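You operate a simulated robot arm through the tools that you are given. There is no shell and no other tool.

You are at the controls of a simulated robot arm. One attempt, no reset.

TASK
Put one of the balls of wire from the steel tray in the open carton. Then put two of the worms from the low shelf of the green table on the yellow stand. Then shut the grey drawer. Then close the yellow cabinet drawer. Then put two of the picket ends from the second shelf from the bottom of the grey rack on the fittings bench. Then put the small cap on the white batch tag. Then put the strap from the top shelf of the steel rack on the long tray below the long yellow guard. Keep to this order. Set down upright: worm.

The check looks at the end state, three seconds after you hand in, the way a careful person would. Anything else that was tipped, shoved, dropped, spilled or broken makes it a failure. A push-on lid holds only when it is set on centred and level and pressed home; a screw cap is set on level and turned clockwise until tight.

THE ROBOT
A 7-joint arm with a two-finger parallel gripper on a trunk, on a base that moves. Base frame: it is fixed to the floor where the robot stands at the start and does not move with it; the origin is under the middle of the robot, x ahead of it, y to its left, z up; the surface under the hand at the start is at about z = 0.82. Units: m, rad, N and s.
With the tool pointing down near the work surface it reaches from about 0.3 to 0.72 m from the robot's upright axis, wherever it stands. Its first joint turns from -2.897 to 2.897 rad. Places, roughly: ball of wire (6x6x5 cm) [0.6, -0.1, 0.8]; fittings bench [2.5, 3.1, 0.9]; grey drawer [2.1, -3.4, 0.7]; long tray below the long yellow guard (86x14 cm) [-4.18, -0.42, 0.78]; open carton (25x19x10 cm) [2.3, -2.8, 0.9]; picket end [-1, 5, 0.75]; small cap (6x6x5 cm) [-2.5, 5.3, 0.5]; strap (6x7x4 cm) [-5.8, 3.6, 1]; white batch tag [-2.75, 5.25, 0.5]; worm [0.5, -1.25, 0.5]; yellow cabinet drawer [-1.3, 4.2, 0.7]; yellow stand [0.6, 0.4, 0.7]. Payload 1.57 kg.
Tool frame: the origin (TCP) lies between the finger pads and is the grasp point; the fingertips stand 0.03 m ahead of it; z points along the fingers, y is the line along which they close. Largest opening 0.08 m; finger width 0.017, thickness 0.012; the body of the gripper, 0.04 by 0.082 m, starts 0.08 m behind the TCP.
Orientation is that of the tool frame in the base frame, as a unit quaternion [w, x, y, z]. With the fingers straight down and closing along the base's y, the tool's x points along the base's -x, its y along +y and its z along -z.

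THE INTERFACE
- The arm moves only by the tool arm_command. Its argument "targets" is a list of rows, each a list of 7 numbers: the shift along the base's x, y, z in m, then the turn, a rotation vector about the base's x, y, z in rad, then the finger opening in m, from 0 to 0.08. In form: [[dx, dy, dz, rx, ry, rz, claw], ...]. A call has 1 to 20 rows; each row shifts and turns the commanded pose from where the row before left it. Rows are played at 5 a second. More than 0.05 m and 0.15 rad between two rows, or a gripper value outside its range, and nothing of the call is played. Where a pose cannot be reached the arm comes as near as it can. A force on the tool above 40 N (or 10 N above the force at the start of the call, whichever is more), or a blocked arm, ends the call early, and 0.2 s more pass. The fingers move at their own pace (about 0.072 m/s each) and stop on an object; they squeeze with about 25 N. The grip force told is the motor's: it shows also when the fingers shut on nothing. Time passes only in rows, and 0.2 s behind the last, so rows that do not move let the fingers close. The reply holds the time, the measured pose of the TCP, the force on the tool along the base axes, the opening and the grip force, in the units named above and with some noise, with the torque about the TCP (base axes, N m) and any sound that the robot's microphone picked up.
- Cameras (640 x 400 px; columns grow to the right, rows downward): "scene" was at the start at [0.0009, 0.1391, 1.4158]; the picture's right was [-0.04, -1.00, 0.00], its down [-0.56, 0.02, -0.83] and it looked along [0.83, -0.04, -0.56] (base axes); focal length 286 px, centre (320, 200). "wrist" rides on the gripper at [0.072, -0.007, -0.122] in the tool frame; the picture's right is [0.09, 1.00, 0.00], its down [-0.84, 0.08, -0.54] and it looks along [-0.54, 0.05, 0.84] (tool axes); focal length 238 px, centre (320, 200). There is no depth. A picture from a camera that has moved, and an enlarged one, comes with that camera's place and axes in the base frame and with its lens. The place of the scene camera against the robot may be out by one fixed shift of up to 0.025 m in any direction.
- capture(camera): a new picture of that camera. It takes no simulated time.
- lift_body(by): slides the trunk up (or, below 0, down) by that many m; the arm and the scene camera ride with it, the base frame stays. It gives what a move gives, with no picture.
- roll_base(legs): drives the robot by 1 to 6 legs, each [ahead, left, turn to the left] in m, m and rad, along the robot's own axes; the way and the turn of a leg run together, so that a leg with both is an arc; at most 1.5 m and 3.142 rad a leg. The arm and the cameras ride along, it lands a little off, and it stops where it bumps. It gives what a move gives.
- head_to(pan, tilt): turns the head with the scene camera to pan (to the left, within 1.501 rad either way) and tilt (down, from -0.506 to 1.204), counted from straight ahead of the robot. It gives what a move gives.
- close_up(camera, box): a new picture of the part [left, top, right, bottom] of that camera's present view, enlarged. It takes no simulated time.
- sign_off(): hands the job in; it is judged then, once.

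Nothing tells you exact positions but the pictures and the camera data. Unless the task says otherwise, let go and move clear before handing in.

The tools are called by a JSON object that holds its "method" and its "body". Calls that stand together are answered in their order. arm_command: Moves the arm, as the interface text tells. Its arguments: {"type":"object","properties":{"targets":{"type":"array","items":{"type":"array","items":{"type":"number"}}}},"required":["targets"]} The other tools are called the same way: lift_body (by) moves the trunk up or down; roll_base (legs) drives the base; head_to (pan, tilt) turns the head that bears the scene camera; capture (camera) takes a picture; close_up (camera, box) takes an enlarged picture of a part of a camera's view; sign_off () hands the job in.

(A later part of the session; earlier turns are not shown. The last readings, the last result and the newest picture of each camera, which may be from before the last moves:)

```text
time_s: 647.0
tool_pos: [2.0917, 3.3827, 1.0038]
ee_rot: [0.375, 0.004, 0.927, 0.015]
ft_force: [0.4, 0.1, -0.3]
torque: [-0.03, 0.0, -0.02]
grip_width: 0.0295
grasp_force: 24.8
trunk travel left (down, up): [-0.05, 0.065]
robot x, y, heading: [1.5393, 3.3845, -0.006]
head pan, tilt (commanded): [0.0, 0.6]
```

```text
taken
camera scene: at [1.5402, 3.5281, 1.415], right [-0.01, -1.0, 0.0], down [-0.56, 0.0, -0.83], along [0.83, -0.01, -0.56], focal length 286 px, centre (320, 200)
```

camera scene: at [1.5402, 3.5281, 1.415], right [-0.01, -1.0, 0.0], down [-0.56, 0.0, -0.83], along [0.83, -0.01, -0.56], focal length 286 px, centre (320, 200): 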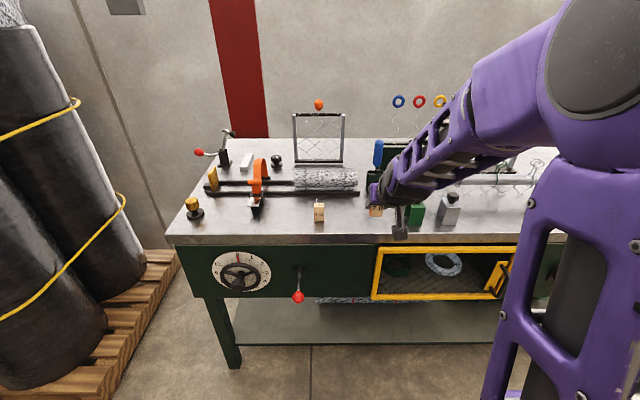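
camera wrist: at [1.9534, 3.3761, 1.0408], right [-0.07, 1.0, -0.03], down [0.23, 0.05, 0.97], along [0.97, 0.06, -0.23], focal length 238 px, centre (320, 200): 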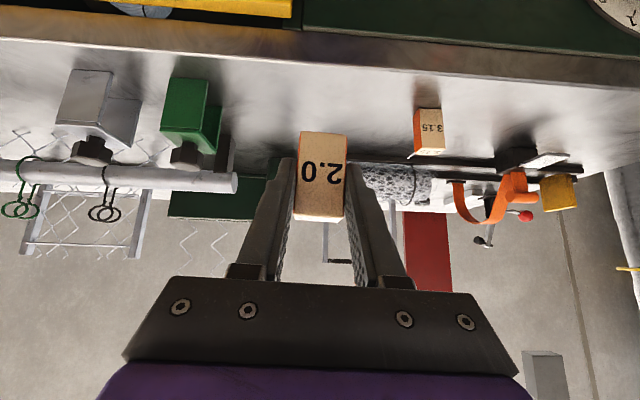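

Midway between the green item (y ≈ 3.26) and the first block (y ≈ 3.52), which is clear. Placing the second block at about (2.225, 3.39).

{"method": "arm_command", "body": {"targets": [[0.035, 0.001, -0.015, 0, 0, 0, 0.01], [0.04, 0.001, -0.015, 0, 0, 0, 0.01], [0.04, 0.001, -0.015, 0, 0, 0, 0.01], [0.003, 0, -0.025, 0, 0, 0, 0.01], [0, 0, -0.02, 0, 0, 0, 0.01], [0, 0, -0.008, 0, 0, 0, 0.01], [0, 0, 0, 0, 0, 0, 0.01]]}}

{"method": "capture", "body": {"camera": "wrist"}}

```text
time_s: 648.6
tool_pos: [2.2095, 3.3862, 0.9044]
ee_rot: [0.374, 0.005, 0.927, 0.015]
ft_force: [-0.1, -1.0, -1.3]
torque: [0.03, 0.0, 0.02]
grip_width: 0.0292
grasp_force: 25.4
trunk travel left (down, up): [-0.05, 0.065]
robot x, y, heading: [1.5363, 3.3847, -0.007]
head pan, tilt (commanded): [0.0, 0.6]
```

```text
taken
camera wrist: at [2.0716, 3.3784, 0.9422], right [-0.07, 1.0, -0.03], down [0.23, 0.05, 0.97], along [0.97, 0.06, -0.23], focal length 238 px, centre (320, 200)
```

wrist: 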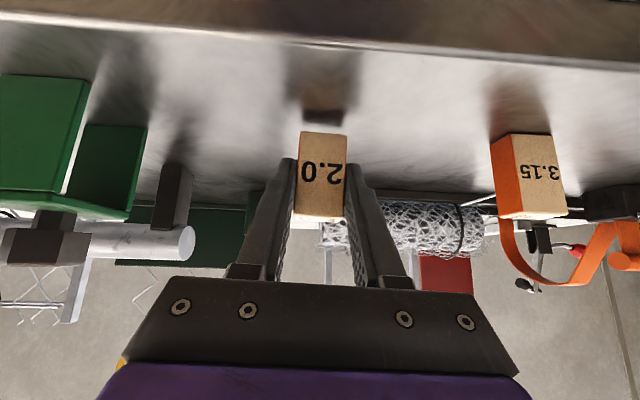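

{"method": "arm_command", "body": {"targets": [[0, 0, -0.003, 0, 0, 0, 0.01], [0, 0, -0.003, 0, 0, 0, 0.01], [0, 0, 0, 0, 0, 0, 0.01]]}}

```text
time_s: 649.4
tool_pos: [2.2088, 3.3868, 0.8993]
ee_rot: [0.375, 0.005, 0.927, 0.014]
ft_force: [0.3, 0.1, -0.7]
torque: [0.01, 0.0, 0.0]
grip_width: 0.029
grasp_force: 24.8
trunk travel left (down, up): [-0.05, 0.065]
robot x, y, heading: [1.5392, 3.3877, -0.003]
head pan, tilt (commanded): [0.0, 0.6]
```

{"method": "arm_command", "body": {"targets": [[0, 0, -0.002, 0, 0, 0, 0.01], [0, 0, -0.002, 0, 0, 0, 0.01], [0, 0, 0, 0, 0, 0, 0.01]]}}

```text
time_s: 650.2
tool_pos: [2.2099, 3.3866, 0.897]
ee_rot: [0.376, 0.003, 0.926, 0.014]
ft_force: [1.6, -0.3, 8.8]
torque: [-0.13, -0.1, 0.04]
grip_width: 0.0295
grasp_force: 24.8
trunk travel left (down, up): [-0.05, 0.065]
robot x, y, heading: [1.5412, 3.3832, -0.006]
head pan, tilt (commanded): [0.0, 0.6]
```

Contact. Releasing and withdrawing.

{"method": "arm_command", "body": {"targets": [[0, 0, 0.001, 0, 0, 0, 0.02], [0, 0, 0, 0, 0, 0, 0.05], [0, 0, 0, 0, 0, 0, 0.08], [0, 0, 0, 0, 0, 0, 0.08], [-0.015, 0, 0.015, 0, 0, 0, 0.08], [-0.03, 0, 0.03, 0, 0, 0, 0.08], [-0.03, 0, 0.03, 0, 0, 0, 0.08], [-0.03, 0, 0.03, 0, 0, 0, 0.08], [-0.03, 0, 0.02, 0, 0, 0, 0.08], [0, 0, 0, 0, 0, 0, 0.08]]}}

{"method": "capture", "body": {"camera": "wrist"}}

{"method": "close_up", "body": {"camera": "scene", "box": [180, 130, 480, 260]}}

```text
time_s: 652.4
tool_pos: [2.0719, 3.3874, 1.0223]
ee_rot: [0.375, 0.004, 0.927, 0.014]
ft_force: [-0.6, -0.6, -0.1]
torque: [0.0, -0.01, 0.02]
grip_width: 0.08
grasp_force: 0.0
trunk travel left (down, up): [-0.05, 0.065]
robot x, y, heading: [1.5387, 3.384, -0.007]
head pan, tilt (commanded): [0.0, 0.6]
```

```text
taken
camera wrist: at [1.9353, 3.3797, 1.0583], right [-0.07, 1.0, -0.03], down [0.23, 0.05, 0.97], along [0.97, 0.06, -0.23], focal length 238 px, centre (320, 200)
```

wrist: 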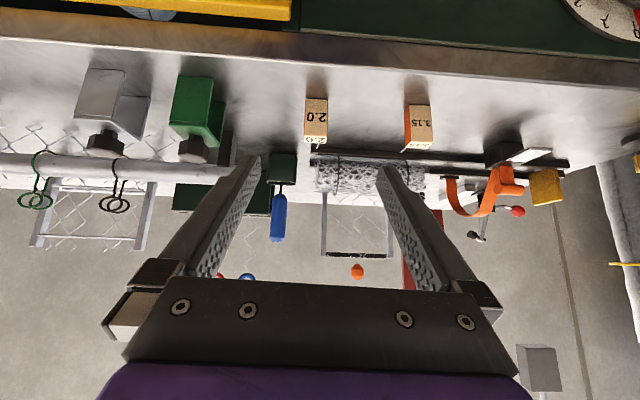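

```text
2.13 times, centred on (330, 195) of scene
camera zoom: at [1.5401, 3.5281, 1.415], right [-0.01, -1.0, 0.0], down [-0.56, 0.0, -0.83], along [0.83, -0.01, -0.56], focal length 610 px, centre (299, 211)
```

zoom: 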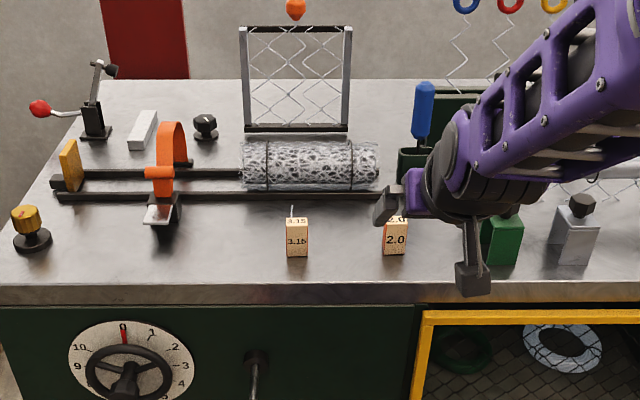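

Both picket ends stand on the fittings bench. Next is the small cap onto the white batch tag, at the small table by the north-west wall. I'll back off, restore the carry pose and drive around the grey bench.

{"method": "roll_base", "body": {"legs": [[-0.25, 0, 0]]}}

{"method": "arm_command", "body": {"targets": [[0, 0, 0.007, 0, 0.085, 0, 0.08], [0, 0, 0.007, 0, 0.085, 0, 0.08], [-0.01, 0, 0.007, 0, 0.085, 0, 0.08], [-0.015, 0, 0.007, 0, 0.085, 0, 0.08], [-0.015, 0, 0.007, 0, 0.085, 0, 0.08], [-0.015, 0, 0.007, 0, 0.085, 0, 0.08], [-0.015, 0, 0.007, 0, 0.085, 0, 0.08], [-0.015, 0, 0.007, 0, 0.085, 0, 0.08], [-0.015, 0, 0.005, 0, 0.085, 0, 0.08], [-0.01, 0, 0, 0, 0, 0, 0.08], [0, 0, 0, 0, 0, 0, 0.08]]}}

{"method": "capture", "body": {"camera": "scene"}}

```text
time_s: 654.2
tool_pos: [1.8145, 3.3896, 1.0219]
ee_rot: [0.374, 0.003, 0.927, 0.014]
ft_force: [0.3, 0.2, -0.4]
torque: [-0.02, -0.01, -0.02]
grip_width: 0.08
grasp_force: 0.0
trunk travel left (down, up): [-0.05, 0.065]
robot x, y, heading: [1.2813, 3.3896, -0.005]
head pan, tilt (commanded): [0.0, 0.6]
```

```text
time_s: 656.6
tool_pos: [1.7027, 3.3897, 1.0829]
ee_rot: [0.0, 0.008, 1.0, 0.012]
ft_force: [1.2, 0.1, -0.3]
torque: [0.02, 0.0, -0.01]
grip_width: 0.08
grasp_force: 0.2
trunk travel left (down, up): [-0.05, 0.065]
robot x, y, heading: [1.2788, 3.3874, -0.002]
head pan, tilt (commanded): [0.0, 0.6]
```

```text
taken
camera scene: at [1.2815, 3.5296, 1.415], right [0.0, -1.0, 0.0], down [-0.56, 0.0, -0.83], along [0.83, 0.0, -0.56], focal length 286 px, centre (320, 200)
```

scene: 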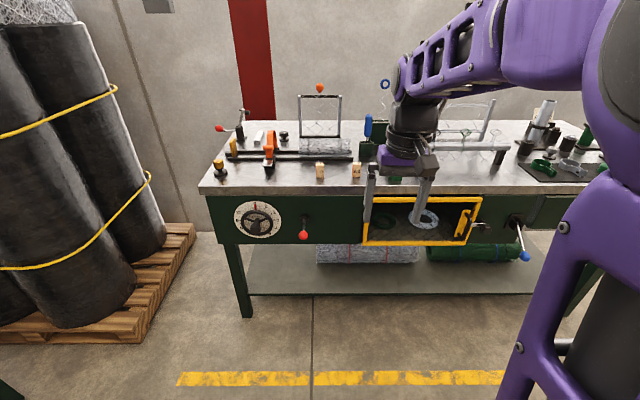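

{"method": "roll_base", "body": {"legs": [[0, 0, 3.141]]}}

```text
time_s: 664.6
tool_pos: [0.8563, 3.3857, 1.0824]
ee_rot: [0.013, 1.0, -0.013, -0.001]
ft_force: [-0.4, -0.4, 1.0]
torque: [0.0, 0.0, 0.0]
grip_width: 0.0799
grasp_force: 0.0
trunk travel left (down, up): [-0.05, 0.065]
robot x, y, heading: [1.2799, 3.3884, 3.136]
head pan, tilt (commanded): [0.0, 0.6]
```

{"method": "roll_base", "body": {"legs": [[1.04, 1.03, 0.005], [1.5, 0, 0], [0.65, 0, 0]]}}

```text
time_s: 685.1
tool_pos: [-2.3696, 2.3467, 1.0818]
ee_rot: [0.012, 1.0, 0.004, -0.002]
ft_force: [0.4, 0.1, 0.5]
torque: [0.01, 0.01, 0.01]
grip_width: 0.08
grasp_force: 0.1
trunk travel left (down, up): [-0.05, 0.065]
robot x, y, heading: [-1.9456, 2.364, -3.123]
head pan, tilt (commanded): [0.0, 0.6]
```

Turning north toward the small table.

{"method": "roll_base", "body": {"legs": [[0, 0, -1.589], [1.3, 0.35, 0]]}}

{"method": "capture", "body": {"camera": "scene"}}

```text
time_s: 695.9
tool_pos: [-2.3345, 4.0919, 1.0822]
ee_rot: [0.008, 0.711, -0.703, -0.01]
ft_force: [-0.4, -0.8, 0.0]
torque: [-0.02, 0.01, 0.02]
grip_width: 0.0801
grasp_force: 0.1
trunk travel left (down, up): [-0.05, 0.065]
robot x, y, heading: [-2.319, 3.6713, 1.598]
head pan, tilt (commanded): [0.0, 0.6]
```

```text
taken
camera scene: at [-2.456, 3.6669, 1.415], right [1.0, 0.02, 0.0], down [0.01, -0.56, -0.83], along [-0.02, 0.82, -0.56], focal length 286 px, centre (320, 200)
```

scene: 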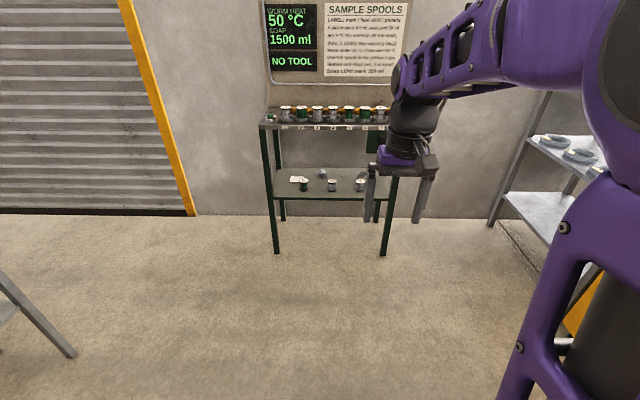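

{"method": "close_up", "body": {"camera": "scene", "box": [250, 90, 410, 260]}}

{"method": "close_up", "body": {"camera": "scene", "box": [270, 155, 390, 210]}}

```text
2.35 times, centred on (330, 175) of scene
camera zoom: at [-2.456, 3.6669, 1.415], right [1.0, 0.02, 0.0], down [0.01, -0.56, -0.83], along [-0.02, 0.82, -0.56], focal length 672 px, centre (296, 259)
```

zoom: 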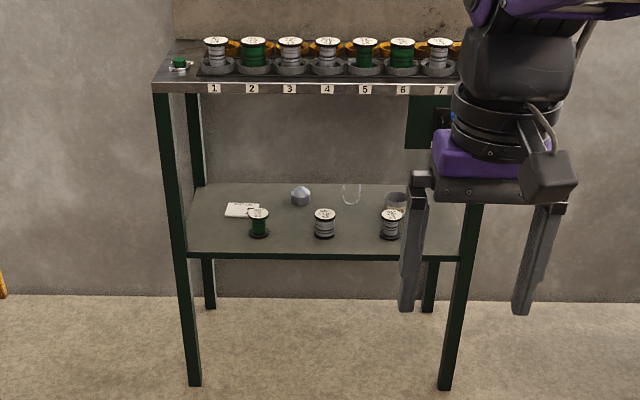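

```text
5.33 times, centred on (330, 182) of scene
camera zoom: at [-2.456, 3.6669, 1.415], right [1.0, 0.02, 0.0], down [0.01, -0.56, -0.83], along [-0.02, 0.82, -0.56], focal length 1524 px, centre (267, 293)
```

zoom: 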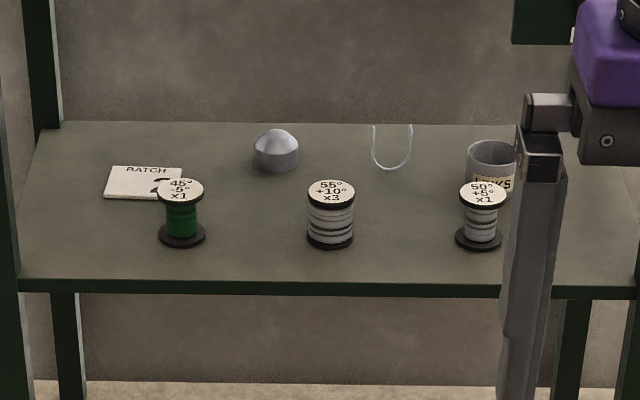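

I see the white "BATCH" tag (about (-2.656, 5.26)) and the small grey dome cap (about (-2.494, 5.303)) on the lower shelf at z ≈ 0.475. Spools stand in front at y ≈ 5.125, about 7 cm tall. I'll approach from the front with a steeper 30° tilt so the wrist passes above the spools.

{"method": "roll_base", "body": {"legs": [[0.58, 0.25, -0.027]]}}

{"method": "capture", "body": {"camera": "scene"}}

{"method": "capture", "body": {"camera": "wrist"}}

```text
time_s: 699.4
tool_pos: [-2.5676, 4.666, 1.0829]
ee_rot: [-0.008, -0.695, 0.719, 0.011]
ft_force: [0.0, -0.3, -0.5]
torque: [0.03, -0.01, 0.0]
grip_width: 0.0801
grasp_force: 0.0
trunk travel left (down, up): [-0.05, 0.065]
robot x, y, heading: [-2.5762, 4.2413, 1.551]
head pan, tilt (commanded): [0.0, 0.6]
```

```text
taken
camera scene: at [-2.7081, 4.2458, 1.415], right [1.0, -0.02, 0.0], down [-0.01, -0.56, -0.83], along [0.02, 0.82, -0.56], focal length 286 px, centre (320, 200)
```

scene: 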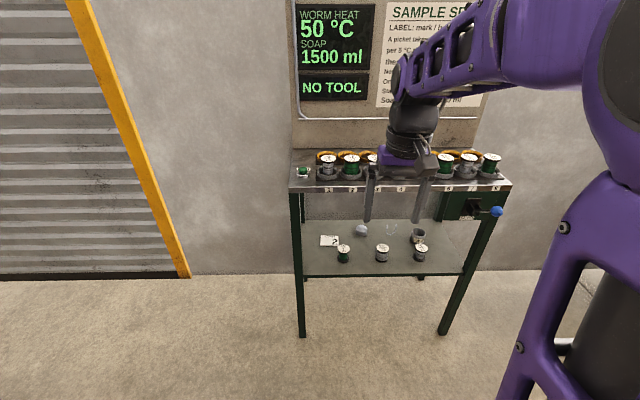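

```text
taken
camera wrist: at [-2.5608, 4.5942, 1.203], right [-1.0, -0.06, 0.02], down [-0.04, 0.84, 0.55], along [-0.05, 0.54, -0.84], focal length 238 px, centre (320, 200)
```

wrist: 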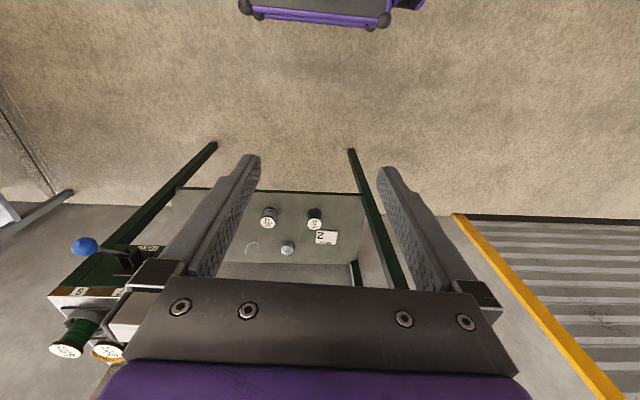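

Lowering the hand in front of the table with a 30° forward tilt, then I'll look again with the wrist camera.

{"method": "arm_command", "body": {"targets": [[0.0066, 0.0175, -0.04, 0.0476, 0, 0, 0.08], [0.0066, 0.0175, -0.04, 0.0476, 0, 0, 0.08], [0.0066, 0.0175, -0.04, 0.0476, 0, 0, 0.08], [0.0066, 0.0175, -0.04, 0.0476, 0, 0, 0.08], [0.0066, 0.0175, -0.04, 0.0476, 0, 0, 0.08], [0.0066, 0.0175, -0.04, 0.0476, 0, 0, 0.08], [0.0066, 0.0175, -0.04, 0.0476, 0, 0, 0.08], [0.0066, 0.0175, -0.04, 0.0476, 0, 0, 0.08], [0.0066, 0.0175, -0.04, 0.0476, 0, 0, 0.08], [0.0066, 0.0175, -0.04, 0.0476, 0, 0, 0.08], [0.0066, 0.0175, -0.04, 0.0476, 0, 0, 0.08], [0, 0, 0, 0, 0, 0, 0.08]]}}

{"method": "capture", "body": {"camera": "wrist"}}

{"method": "capture", "body": {"camera": "scene"}}

```text
time_s: 702.0
tool_pos: [-2.4939, 4.8587, 0.6393]
ee_rot: [0.173, -0.674, 0.691, 0.195]
ft_force: [-0.1, -0.4, 1.1]
torque: [0.0, -0.02, -0.01]
grip_width: 0.0799
grasp_force: 0.0
trunk travel left (down, up): [-0.05, 0.065]
robot x, y, heading: [-2.572, 4.2444, 1.556]
head pan, tilt (commanded): [0.0, 0.6]
```

```text
taken
camera wrist: at [-2.487, 4.7355, 0.7071], right [-1.0, -0.06, -0.01], down [-0.04, 0.45, 0.89], along [-0.05, 0.89, -0.45], focal length 238 px, centre (320, 200)
```

wrist: 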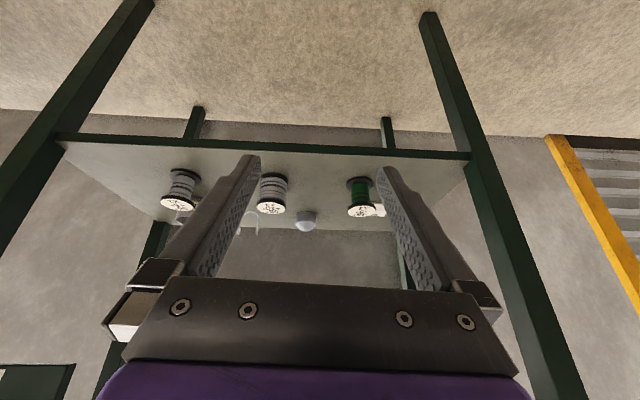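

```text
taken
camera scene: at [-2.7081, 4.2459, 1.415], right [1.0, -0.02, 0.0], down [-0.01, -0.56, -0.83], along [0.02, 0.82, -0.56], focal length 286 px, centre (320, 200)
```

scene: 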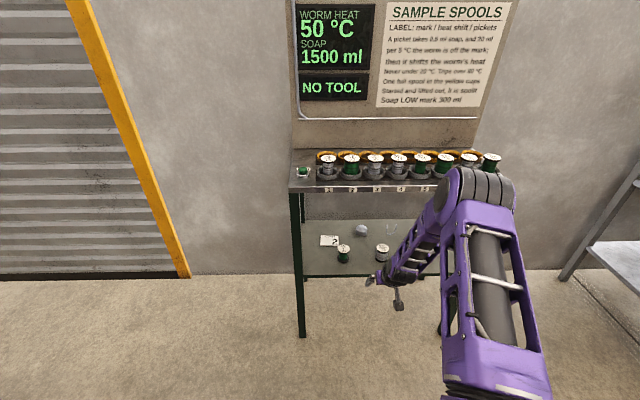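

Measured from two wrist views: the shelf is at z ≈ 0.455, the cap is centred at (-2.485, 5.296), and the spool tops are at z ≈ 0.525. I'll lower slightly to z = 0.60 so the hand clears both the spools and the tabletop, then drive the base in.

{"method": "arm_command", "body": {"targets": [[0.0, 0, -0.02, 0, 0, 0, 0.08], [0.0, 0, -0.02, 0, 0, 0, 0.08], [0, 0, 0, 0, 0, 0, 0.08]]}}

{"method": "roll_base", "body": {"legs": [[0.2, 0, 0]]}}

{"method": "capture", "body": {"camera": "wrist"}}

{"method": "capture", "body": {"camera": "scene"}}

```text
time_s: 702.8
tool_pos: [-2.494, 4.8576, 0.6015]
ee_rot: [0.173, -0.674, 0.691, 0.195]
ft_force: [0.8, 1.3, -0.7]
torque: [0.01, 0.01, -0.01]
grip_width: 0.0797
grasp_force: 0.1
trunk travel left (down, up): [-0.05, 0.065]
robot x, y, heading: [-2.5712, 4.2456, 1.55]
head pan, tilt (commanded): [0.0, 0.6]
```

```text
time_s: 704.4
tool_pos: [-2.4915, 5.0536, 0.6017]
ee_rot: [0.173, -0.674, 0.69, 0.196]
ft_force: [-0.4, 0.5, 0.3]
torque: [-0.02, 0.03, 0.0]
grip_width: 0.0799
grasp_force: 0.0
trunk travel left (down, up): [-0.05, 0.065]
robot x, y, heading: [-2.5656, 4.4402, 1.555]
head pan, tilt (commanded): [0.0, 0.6]
```

```text
taken
camera wrist: at [-2.4854, 4.932, 0.67], right [-1.0, -0.07, -0.01], down [-0.04, 0.45, 0.89], along [-0.06, 0.89, -0.45], focal length 238 px, centre (320, 200)
```

wrist: 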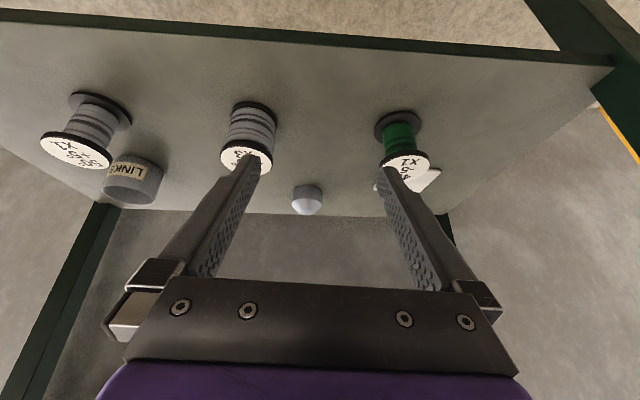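

```text
taken
camera scene: at [-2.7045, 4.4424, 1.415], right [1.0, -0.02, 0.0], down [-0.01, -0.56, -0.83], along [0.01, 0.82, -0.56], focal length 286 px, centre (320, 200)
```

scene: 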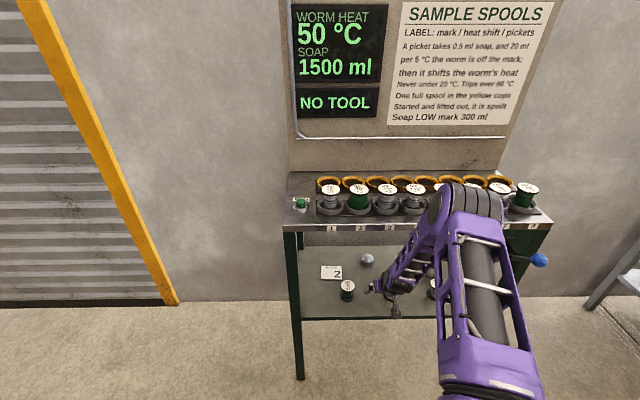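

All measurements agree and the elbow is clear of the table. Moving the base another 0.12 m in; the fingertips pass about 4–5 cm above the spool tops.

{"method": "roll_base", "body": {"legs": [[0.12, 0, 0]]}}

{"method": "capture", "body": {"camera": "wrist"}}

{"method": "capture", "body": {"camera": "scene"}}

```text
time_s: 705.6
tool_pos: [-2.49, 5.1367, 0.5918]
ee_rot: [0.159, -0.677, 0.694, 0.186]
ft_force: [-0.5, 0.4, -0.5]
torque: [-0.01, 0.02, -0.01]
grip_width: 0.0801
grasp_force: 0.0
trunk travel left (down, up): [-0.05, 0.065]
robot x, y, heading: [-2.5648, 4.5425, 1.552]
head pan, tilt (commanded): [0.0, 0.6]
stopped in leg 1: the robot was blocked; the commanded pose is now the measured one
```

```text
taken
camera wrist: at [-2.4833, 5.0169, 0.6632], right [-1.0, -0.07, 0.0], down [-0.03, 0.48, 0.88], along [-0.06, 0.87, -0.48], focal length 238 px, centre (320, 200)
```

wrist: 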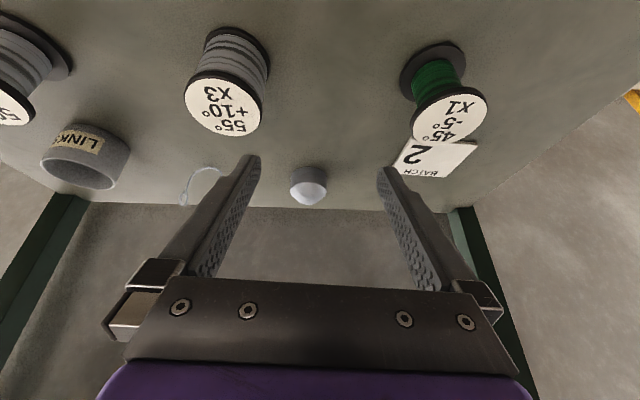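

```text
taken
camera scene: at [-2.7028, 4.5417, 1.4149], right [1.0, -0.02, 0.0], down [-0.01, -0.56, -0.83], along [0.02, 0.83, -0.56], focal length 286 px, centre (320, 200)
```

scene: 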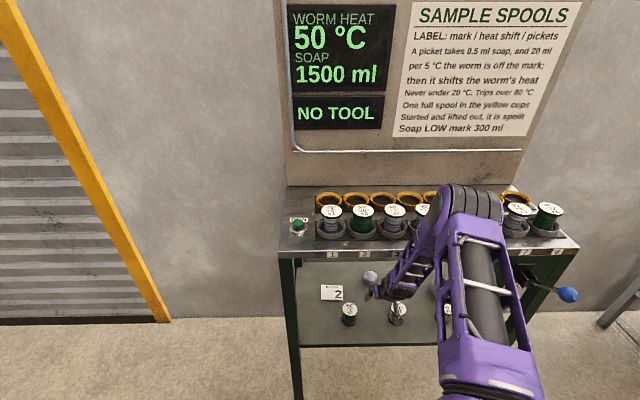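

The forearm touched the tabletop's front edge and the base stopped. I'll back off at once and check that nothing moved. Extending the arm flatter first should keep the forearm under the edge.

{"method": "roll_base", "body": {"legs": [[-0.12, 0, 0]]}}

{"method": "capture", "body": {"camera": "scene"}}

{"method": "capture", "body": {"camera": "wrist"}}

```text
time_s: 706.8
tool_pos: [-2.4915, 5.0184, 0.5911]
ee_rot: [0.161, -0.677, 0.694, 0.187]
ft_force: [0.1, 1.0, 0.2]
torque: [0.01, 0.0, -0.06]
grip_width: 0.08
grasp_force: 0.1
trunk travel left (down, up): [-0.05, 0.065]
robot x, y, heading: [-2.5678, 4.4211, 1.551]
head pan, tilt (commanded): [0.0, 0.6]
```

```text
taken
camera scene: at [-2.7051, 4.4234, 1.415], right [1.0, -0.02, 0.0], down [-0.01, -0.56, -0.82], along [0.02, 0.82, -0.57], focal length 286 px, centre (320, 200)
```

scene: 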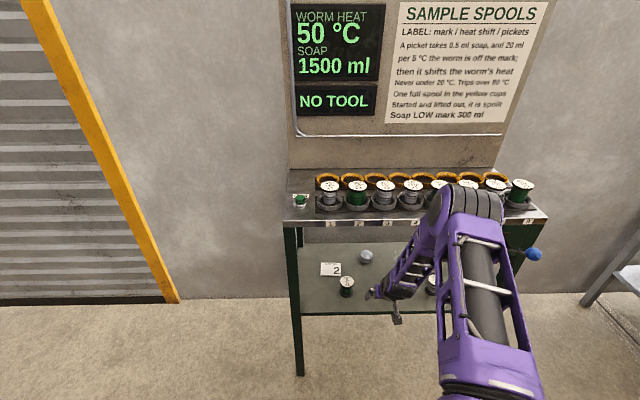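

```text
taken
camera wrist: at [-2.485, 4.8986, 0.6633], right [-1.0, -0.06, 0.0], down [-0.03, 0.48, 0.88], along [-0.06, 0.88, -0.48], focal length 238 px, centre (320, 200)
```

wrist: 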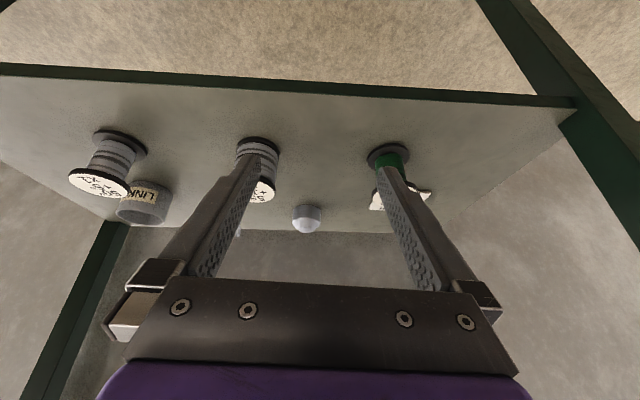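

Table and spools are unchanged: the shelf edge measures the same place as before. Now extending the arm first, with the base farther out.

{"method": "arm_command", "body": {"targets": [[0.0, 0.03, 0.003, 0, 0, 0, 0.08], [0.0, 0.03, 0.003, 0, 0, 0, 0.08], [0.0, 0.03, 0.002, 0, 0, 0, 0.08], [0.002, 0.03, 0.0, 0, 0, 0, 0.08], [0.003, 0.02, 0.0, 0, 0, 0, 0.08], [0, 0, 0, 0, 0, 0, 0.08]]}}

{"method": "capture", "body": {"camera": "scene"}}

{"method": "capture", "body": {"camera": "wrist"}}

```text
time_s: 708.2
tool_pos: [-2.4885, 5.1595, 0.5978]
ee_rot: [0.16, -0.676, 0.695, 0.186]
ft_force: [-0.2, -0.1, -1.3]
torque: [-0.03, -0.02, -0.01]
grip_width: 0.0798
grasp_force: 0.1
trunk travel left (down, up): [-0.05, 0.065]
robot x, y, heading: [-2.5667, 4.4193, 1.555]
head pan, tilt (commanded): [0.0, 0.6]
```

```text
taken
camera scene: at [-2.7051, 4.4233, 1.415], right [1.0, -0.02, 0.0], down [-0.01, -0.56, -0.83], along [0.02, 0.82, -0.56], focal length 286 px, centre (320, 200)
```

scene: 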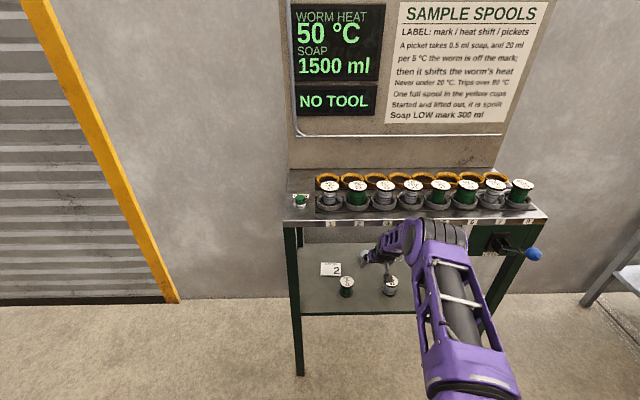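

```text
taken
camera wrist: at [-2.4809, 5.0382, 0.6698], right [-1.0, -0.07, 0.0], down [-0.03, 0.48, 0.88], along [-0.06, 0.88, -0.48], focal length 238 px, centre (320, 200)
```

wrist: 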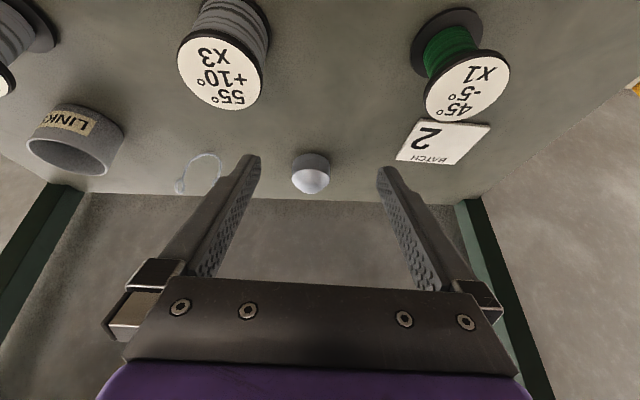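

The arm now runs flat under the edge, and all the spools on top are in place. The cap and the "BATCH 2" tag are in clear view; zooming in.

{"method": "close_up", "body": {"camera": "wrist", "box": [260, 100, 520, 220]}}

```text
2.46 times, centred on (390, 160) of wrist
camera zoom: at [-2.4809, 5.0382, 0.6698], right [-1.0, -0.07, 0.0], down [-0.03, 0.48, 0.88], along [-0.06, 0.88, -0.48], focal length 587 px, centre (148, 298)
```

zoom: 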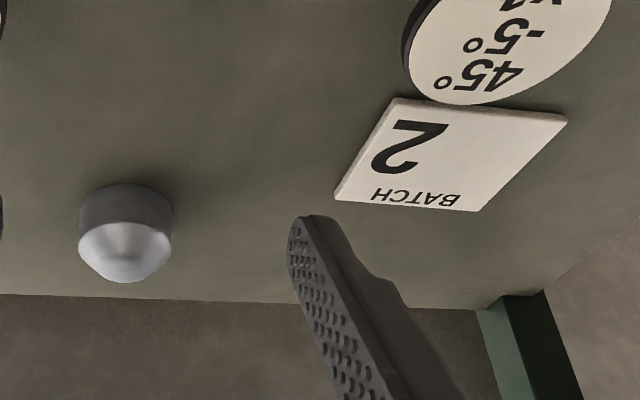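

Estimate for a safe entry: lower the trunk 5 cm and stretch the arm almost straight with a 40° tilt, so the forearm stays under the tabletop. The nearly closed fingers then slip between the two spools at x ≈ -2.50. First I back out of the table.

{"method": "roll_base", "body": {"legs": [[-0.27, 0, 0]]}}

{"method": "lift_body", "body": {"by": -0.05}}

{"method": "arm_command", "body": {"targets": [[0, 0.01, 0.0, 0.05, 0, 0, 0.02], [0, 0.015, 0, 0.05, 0, 0, 0.02], [0, 0.01, -0.005, 0.05, 0, 0, 0.02], [0, 0.01, -0.005, 0.05, 0, 0, 0.02], [0, 0, -0.005, 0, 0, 0, 0.02], [0, 0, 0, 0, 0, 0, 0.02]]}}

{"method": "capture", "body": {"camera": "scene"}}

{"method": "capture", "body": {"camera": "wrist"}}

```text
time_s: 710.1
tool_pos: [-2.4923, 4.8918, 0.5977]
ee_rot: [0.162, -0.676, 0.694, 0.187]
ft_force: [-1.0, -0.2, 0.8]
torque: [0.03, 0.01, -0.02]
grip_width: 0.0801
grasp_force: 0.1
trunk travel left (down, up): [-0.05, 0.065]
robot x, y, heading: [-2.5772, 4.1506, 1.55]
head pan, tilt (commanded): [0.0, 0.6]
```

```text
time_s: 711.1
tool_pos: [-2.4932, 4.8923, 0.5485]
ee_rot: [0.161, -0.676, 0.694, 0.187]
ft_force: [-0.4, 0.9, -0.2]
torque: [0.01, 0.0, 0.0]
grip_width: 0.0801
grasp_force: 0.1
trunk travel left (down, up): [0.0, 0.115]
robot x, y, heading: [-2.5685, 4.1537, 1.546]
head pan, tilt (commanded): [0.0, 0.6]
```

```text
time_s: 712.5
tool_pos: [-2.4921, 4.9378, 0.5332]
ee_rot: [0.227, -0.657, 0.672, 0.256]
ft_force: [0.0, -0.2, 1.3]
torque: [-0.05, 0.01, 0.0]
grip_width: 0.0199
grasp_force: 0.0
trunk travel left (down, up): [0.0, 0.115]
robot x, y, heading: [-2.5708, 4.1495, 1.551]
head pan, tilt (commanded): [0.0, 0.6]
```

```text
taken
camera scene: at [-2.7105, 4.1569, 1.365], right [1.0, -0.02, 0.0], down [-0.01, -0.56, -0.83], along [0.02, 0.82, -0.56], focal length 286 px, centre (320, 200)
```

scene: 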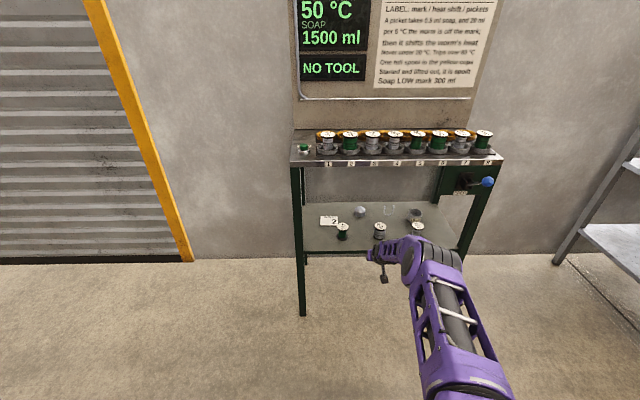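

```text
taken
camera wrist: at [-2.4858, 4.8047, 0.5795], right [-1.0, -0.06, -0.02], down [-0.03, 0.3, 0.95], along [-0.05, 0.95, -0.3], focal length 238 px, centre (320, 200)
```

wrist: 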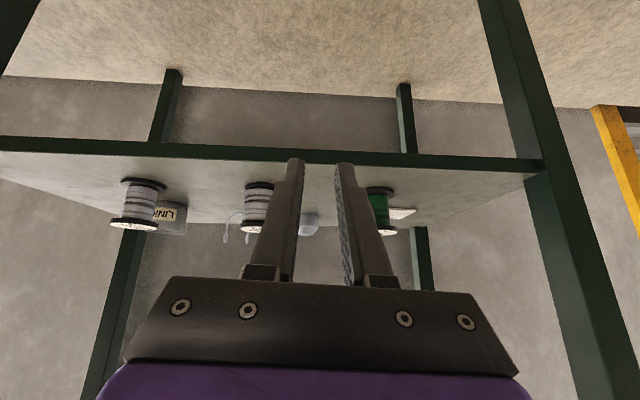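

The elbow stays about 25 cm behind the table edge in this stretched pose, and the fingers line up with the gap between the spools. Driving the base in 0.3 m in two steps.

{"method": "roll_base", "body": {"legs": [[0.17, 0, 0]]}}

{"method": "capture", "body": {"camera": "wrist"}}

{"method": "capture", "body": {"camera": "scene"}}

```text
time_s: 713.9
tool_pos: [-2.4893, 5.1086, 0.533]
ee_rot: [0.227, -0.657, 0.672, 0.255]
ft_force: [0.2, -0.2, -1.1]
torque: [0.0, 0.01, -0.01]
grip_width: 0.0201
grasp_force: 0.1
trunk travel left (down, up): [0.0, 0.115]
robot x, y, heading: [-2.5669, 4.3226, 1.553]
head pan, tilt (commanded): [0.0, 0.6]
```

```text
taken
camera wrist: at [-2.4828, 4.9771, 0.5797], right [-1.0, -0.06, -0.02], down [-0.03, 0.3, 0.95], along [-0.06, 0.95, -0.3], focal length 238 px, centre (320, 200)
```

wrist: 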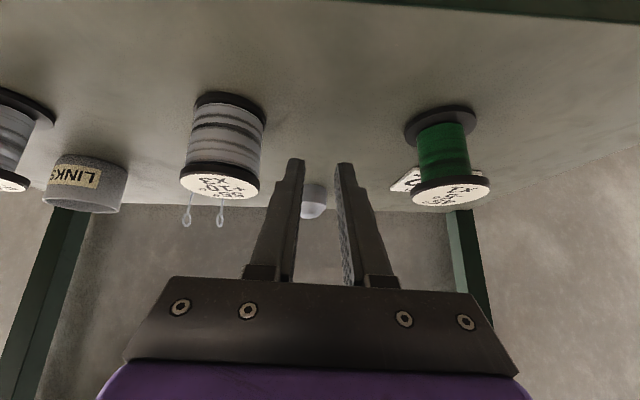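

```text
taken
camera scene: at [-2.707, 4.3291, 1.365], right [1.0, -0.02, 0.0], down [-0.01, -0.56, -0.83], along [0.02, 0.82, -0.56], focal length 286 px, centre (320, 200)
```

scene: 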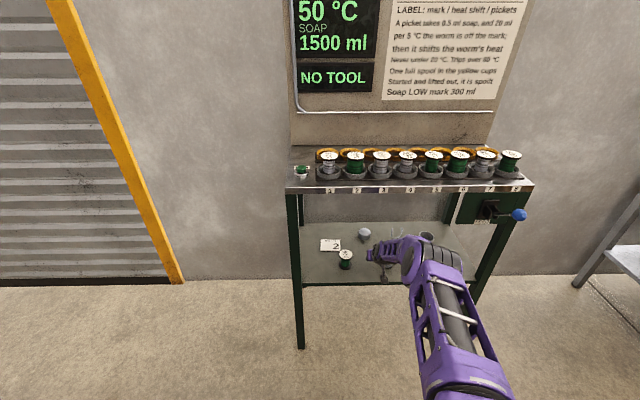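

Clear on both sides. Another 0.13 m.

{"method": "roll_base", "body": {"legs": [[0.13, 0, 0]]}}

{"method": "capture", "body": {"camera": "wrist"}}

{"method": "capture", "body": {"camera": "scene"}}

```text
time_s: 715.2
tool_pos: [-2.4887, 5.24, 0.5332]
ee_rot: [0.227, -0.657, 0.672, 0.254]
ft_force: [0.3, -0.2, 0.3]
torque: [-0.02, 0.0, -0.02]
grip_width: 0.0199
grasp_force: 0.0
trunk travel left (down, up): [0.0, 0.115]
robot x, y, heading: [-2.566, 4.4565, 1.553]
head pan, tilt (commanded): [0.0, 0.6]
```

```text
taken
camera wrist: at [-2.481, 5.1078, 0.5797], right [-1.0, -0.06, -0.02], down [-0.03, 0.3, 0.95], along [-0.06, 0.95, -0.3], focal length 238 px, centre (320, 200)
```

wrist: 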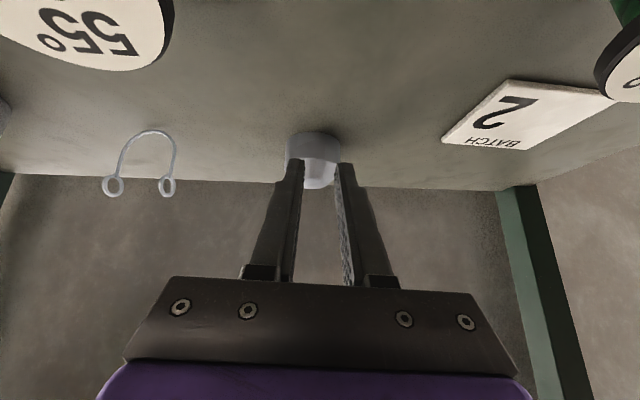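

```text
taken
camera scene: at [-2.7045, 4.4595, 1.365], right [1.0, -0.02, 0.0], down [-0.01, -0.56, -0.83], along [0.02, 0.82, -0.56], focal length 286 px, centre (320, 200)
```

scene: 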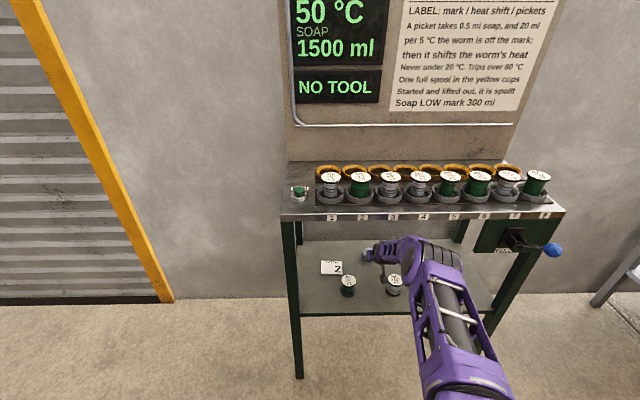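

Past the spools with the cap directly ahead, centred at (-2.487, 5.324). Opening the fingers, then easing the base in so they straddle the cap.

{"method": "arm_command", "body": {"targets": [[0.001, 0, 0, 0, 0, 0, 0.05], [0.001, 0, 0, 0, 0, 0, 0.08], [0, 0, 0, 0, 0, 0, 0.08], [0, 0, 0, 0, 0, 0, 0.08]]}}

{"method": "roll_base", "body": {"legs": [[0.055, 0, 0]]}}

{"method": "capture", "body": {"camera": "wrist"}}

```text
time_s: 716.2
tool_pos: [-2.4856, 5.2398, 0.5338]
ee_rot: [0.227, -0.657, 0.672, 0.254]
ft_force: [0.2, -0.6, -0.8]
torque: [-0.01, -0.03, -0.02]
grip_width: 0.08
grasp_force: 0.0
trunk travel left (down, up): [0.0, 0.115]
robot x, y, heading: [-2.5647, 4.4528, 1.553]
head pan, tilt (commanded): [0.0, 0.6]
```

```text
time_s: 717.2
tool_pos: [-2.4837, 5.2945, 0.5332]
ee_rot: [0.227, -0.656, 0.673, 0.254]
ft_force: [0.4, -0.5, -0.6]
torque: [0.01, 0.02, -0.02]
grip_width: 0.0801
grasp_force: 0.0
trunk travel left (down, up): [0.0, 0.115]
robot x, y, heading: [-2.5654, 4.5082, 1.551]
head pan, tilt (commanded): [0.0, 0.6]
```

```text
taken
camera wrist: at [-2.4769, 5.1624, 0.58], right [-1.0, -0.06, -0.02], down [-0.03, 0.3, 0.95], along [-0.06, 0.95, -0.3], focal length 238 px, centre (320, 200)
```

wrist: 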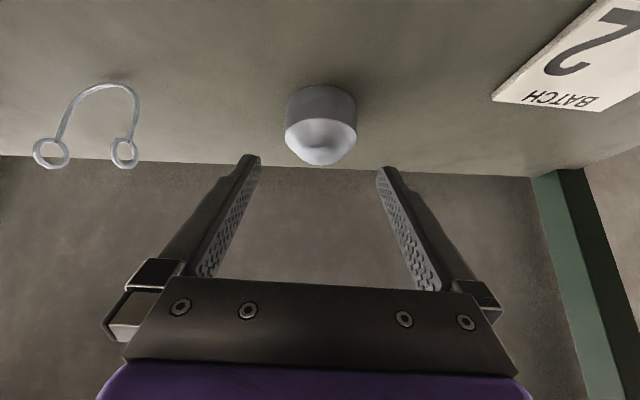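

Centred. Lowering the fingers around the cap.

{"method": "arm_command", "body": {"targets": [[-0.001, 0.004, -0.015, 0, 0, 0, 0.08], [0, 0.005, -0.015, 0, 0, 0, 0.08], [0, 0.004, -0.01, 0, 0, 0, 0.08], [0, 0, 0, 0, 0, 0, 0.08]]}}

{"method": "capture", "body": {"camera": "wrist"}}

```text
time_s: 718.2
tool_pos: [-2.4853, 5.3066, 0.492]
ee_rot: [0.228, -0.656, 0.673, 0.254]
ft_force: [-0.4, 0.5, -0.1]
torque: [0.01, 0.01, -0.03]
grip_width: 0.08
grasp_force: 0.0
trunk travel left (down, up): [0.0, 0.115]
robot x, y, heading: [-2.5633, 4.5103, 1.549]
head pan, tilt (commanded): [0.0, 0.6]
```

```text
taken
camera wrist: at [-2.4784, 5.1745, 0.5392], right [-1.0, -0.06, -0.02], down [-0.03, 0.3, 0.95], along [-0.06, 0.95, -0.3], focal length 238 px, centre (320, 200)
```

wrist: 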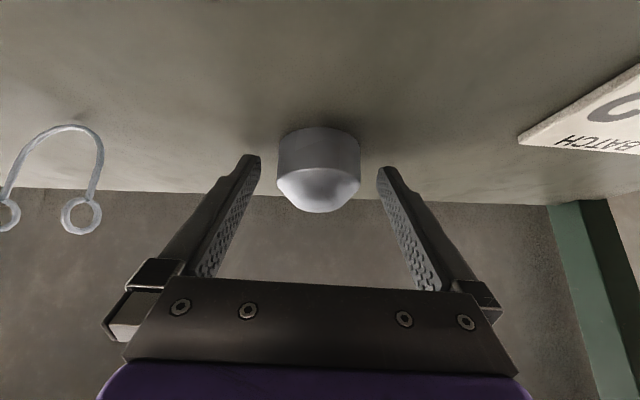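

The cap is between the fingers. Closing and test-lifting.

{"method": "arm_command", "body": {"targets": [[0, 0, 0, 0, 0, 0, 0.065], [0, 0, 0, 0, 0, 0, 0.05], [0, 0, 0, 0, 0, 0, 0.04], [0, 0, 0, 0, 0, 0, 0.04], [0, 0, 0, 0, 0, 0, 0.04]]}}

{"method": "arm_command", "body": {"targets": [[0, 0, 0.004, 0, 0, 0, 0.04], [0, 0, 0.006, 0, 0, 0, 0.04], [0, 0, 0.008, 0, 0, 0, 0.04], [0, 0, 0, 0, 0, 0, 0.04]]}}

{"method": "capture", "body": {"camera": "wrist"}}

```text
time_s: 719.4
tool_pos: [-2.4863, 5.3063, 0.4936]
ee_rot: [0.227, -0.656, 0.673, 0.255]
ft_force: [0.1, -0.2, 0.8]
torque: [0.01, -0.05, 0.01]
grip_width: 0.0558
grasp_force: 25.2
trunk travel left (down, up): [0.0, 0.115]
robot x, y, heading: [-2.5631, 4.5089, 1.546]
head pan, tilt (commanded): [0.0, 0.6]
```

```text
time_s: 720.4
tool_pos: [-2.4842, 5.307, 0.5116]
ee_rot: [0.227, -0.656, 0.673, 0.255]
ft_force: [-0.6, 0.4, -0.5]
torque: [-0.03, 0.0, -0.03]
grip_width: 0.055
grasp_force: 25.4
trunk travel left (down, up): [0.0, 0.115]
robot x, y, heading: [-2.5663, 4.5087, 1.55]
head pan, tilt (commanded): [0.0, 0.6]
```

```text
taken
camera wrist: at [-2.478, 5.1752, 0.5577], right [-1.0, -0.06, -0.02], down [-0.03, 0.3, 0.95], along [-0.05, 0.95, -0.3], focal length 238 px, centre (320, 200)
```

wrist: 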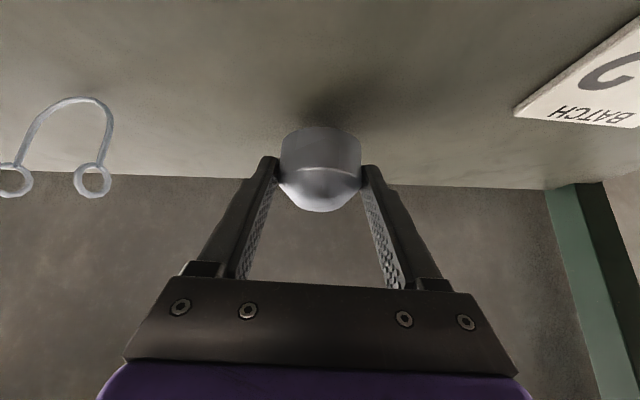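

The cap is held. I'll lift a little more so the wrist passes over the spool, then shift left to above the tag centre (-2.6525, 5.266).

{"method": "arm_command", "body": {"targets": [[0, 0, 0.015, 0, 0, 0, 0.04], [0, 0, 0.015, 0, 0, 0, 0.04], [-0.03, -0.01, 0, 0, 0, 0, 0.04], [-0.034, -0.012, 0, 0, 0, 0, 0.04], [-0.034, -0.012, 0, 0, 0, 0, 0.04], [-0.034, -0.012, 0, 0, 0, 0, 0.04], [-0.034, -0.012, 0, 0, 0, 0, 0.04], [0, 0, 0, 0, 0, 0, 0.04]]}}

{"method": "capture", "body": {"camera": "wrist"}}

{"method": "capture", "body": {"camera": "scene"}}

```text
time_s: 722.2
tool_pos: [-2.6508, 5.2451, 0.539]
ee_rot: [0.224, -0.657, 0.674, 0.253]
ft_force: [0.1, 0.0, -1.2]
torque: [-0.02, 0.0, -0.01]
grip_width: 0.0546
grasp_force: 24.4
trunk travel left (down, up): [0.0, 0.115]
robot x, y, heading: [-2.5675, 4.5107, 1.554]
head pan, tilt (commanded): [0.0, 0.6]
```

```text
taken
camera wrist: at [-2.644, 5.1135, 0.5863], right [-1.0, -0.06, -0.01], down [-0.03, 0.3, 0.95], along [-0.06, 0.95, -0.3], focal length 238 px, centre (320, 200)
```

wrist: 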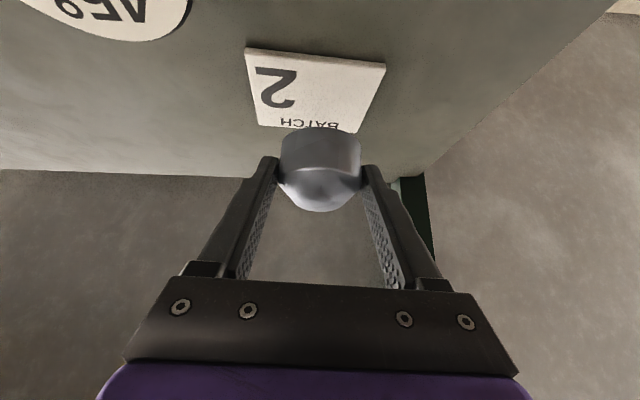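

```text
taken
camera scene: at [-2.7017, 4.5132, 1.3656], right [1.0, -0.02, 0.0], down [-0.01, -0.56, -0.83], along [0.01, 0.83, -0.56], focal length 286 px, centre (320, 200)
```

scene: 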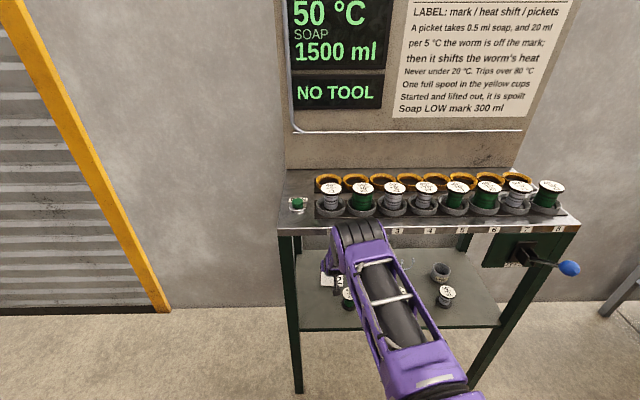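

The cap is right over the tag: cap at (-2.652, 5.2655), tag centre about (-2.649, 5.266). Lowering straight down.

{"method": "arm_command", "body": {"targets": [[0.002, 0, -0.015, 0, 0, 0, 0.04], [0, 0, -0.012, 0, 0, 0, 0.04], [0, 0, -0.008, 0, 0, 0, 0.04], [0, 0, -0.004, 0, 0, 0, 0.04], [0, 0, 0, 0, 0, 0, 0.04]]}}

{"method": "capture", "body": {"camera": "wrist"}}

```text
time_s: 723.4
tool_pos: [-2.649, 5.2497, 0.5026]
ee_rot: [0.228, -0.656, 0.673, 0.255]
ft_force: [-0.2, -0.4, -2.0]
torque: [-0.01, 0.02, -0.01]
grip_width: 0.0547
grasp_force: 24.5
trunk travel left (down, up): [0.0, 0.115]
robot x, y, heading: [-2.5627, 4.51, 1.552]
head pan, tilt (commanded): [0.0, 0.6]
```

```text
taken
camera wrist: at [-2.6426, 5.1172, 0.5487], right [-1.0, -0.06, -0.02], down [-0.03, 0.3, 0.95], along [-0.06, 0.95, -0.3], focal length 238 px, centre (320, 200)
```

wrist: 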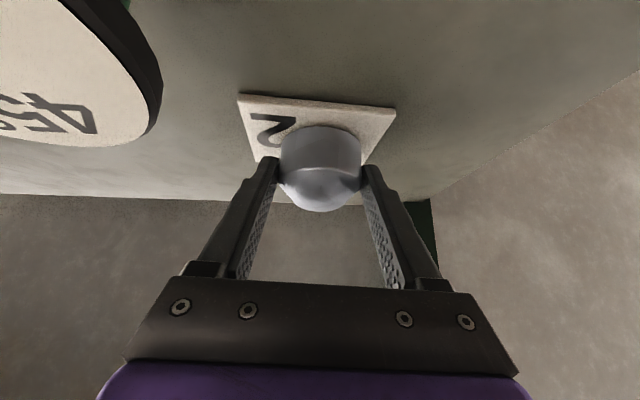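

{"method": "arm_command", "body": {"targets": [[0, -0.002, -0.003, 0, 0, 0, 0.04], [0, 0, -0.002, 0, 0, 0, 0.04], [0, 0, 0, 0, 0, 0, 0.04]]}}

```text
time_s: 724.2
tool_pos: [-2.6492, 5.2486, 0.5011]
ee_rot: [0.229, -0.656, 0.672, 0.257]
ft_force: [-0.7, -1.0, 12.1]
torque: [-0.03, -0.3, -0.05]
grip_width: 0.0544
grasp_force: 25.3
trunk travel left (down, up): [0.0, 0.115]
robot x, y, heading: [-2.568, 4.5081, 1.546]
head pan, tilt (commanded): [0.0, 0.6]
```

Contact. Releasing, rising back along the tool axis, and then checking the result.

{"method": "arm_command", "body": {"targets": [[0, 0, 0.001, 0, 0, 0, 0.05], [0, 0, 0, 0, 0, 0, 0.065], [0, 0, 0, 0, 0, 0, 0.08], [0, 0, 0, 0, 0, 0, 0.08], [0, -0.006, 0.009, 0, 0, 0, 0.08], [0, -0.012, 0.015, 0, 0, 0, 0.08], [0, -0.008, 0.012, 0, 0, 0, 0.08], [0, 0, 0, 0, 0, 0, 0.08]]}}

{"method": "capture", "body": {"camera": "wrist"}}

```text
time_s: 726.0
tool_pos: [-2.6482, 5.2205, 0.5329]
ee_rot: [0.228, -0.656, 0.673, 0.255]
ft_force: [-0.1, -0.3, 0.2]
torque: [0.0, 0.0, 0.0]
grip_width: 0.0802
grasp_force: 0.1
trunk travel left (down, up): [0.0, 0.115]
robot x, y, heading: [-2.567, 4.5115, 1.547]
head pan, tilt (commanded): [0.0, 0.6]
```

```text
taken
camera wrist: at [-2.6414, 5.0885, 0.5802], right [-1.0, -0.06, -0.02], down [-0.03, 0.3, 0.95], along [-0.06, 0.95, -0.3], focal length 238 px, centre (320, 200)
```

wrist: 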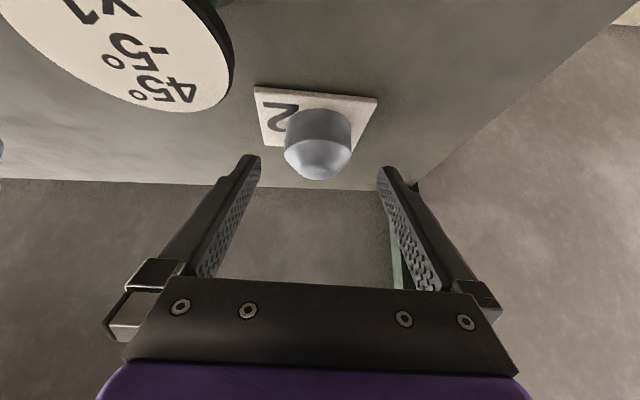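

{"method": "close_up", "body": {"camera": "wrist", "box": [230, 70, 400, 200]}}

```text
3.08 times, centred on (315, 135) of wrist
camera zoom: at [-2.6414, 5.0885, 0.5802], right [-1.0, -0.06, -0.02], down [-0.03, 0.3, 0.95], along [-0.06, 0.95, -0.3], focal length 733 px, centre (335, 400)
```

zoom: 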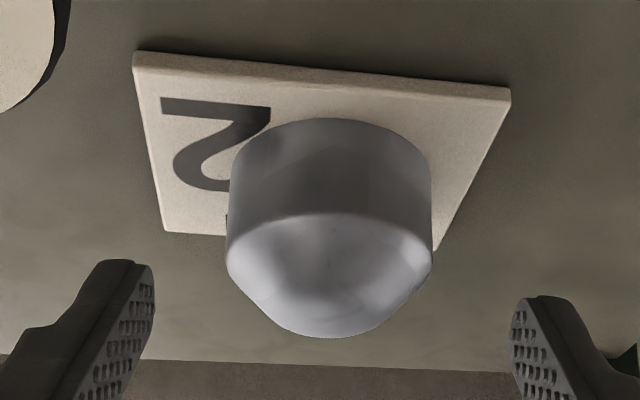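

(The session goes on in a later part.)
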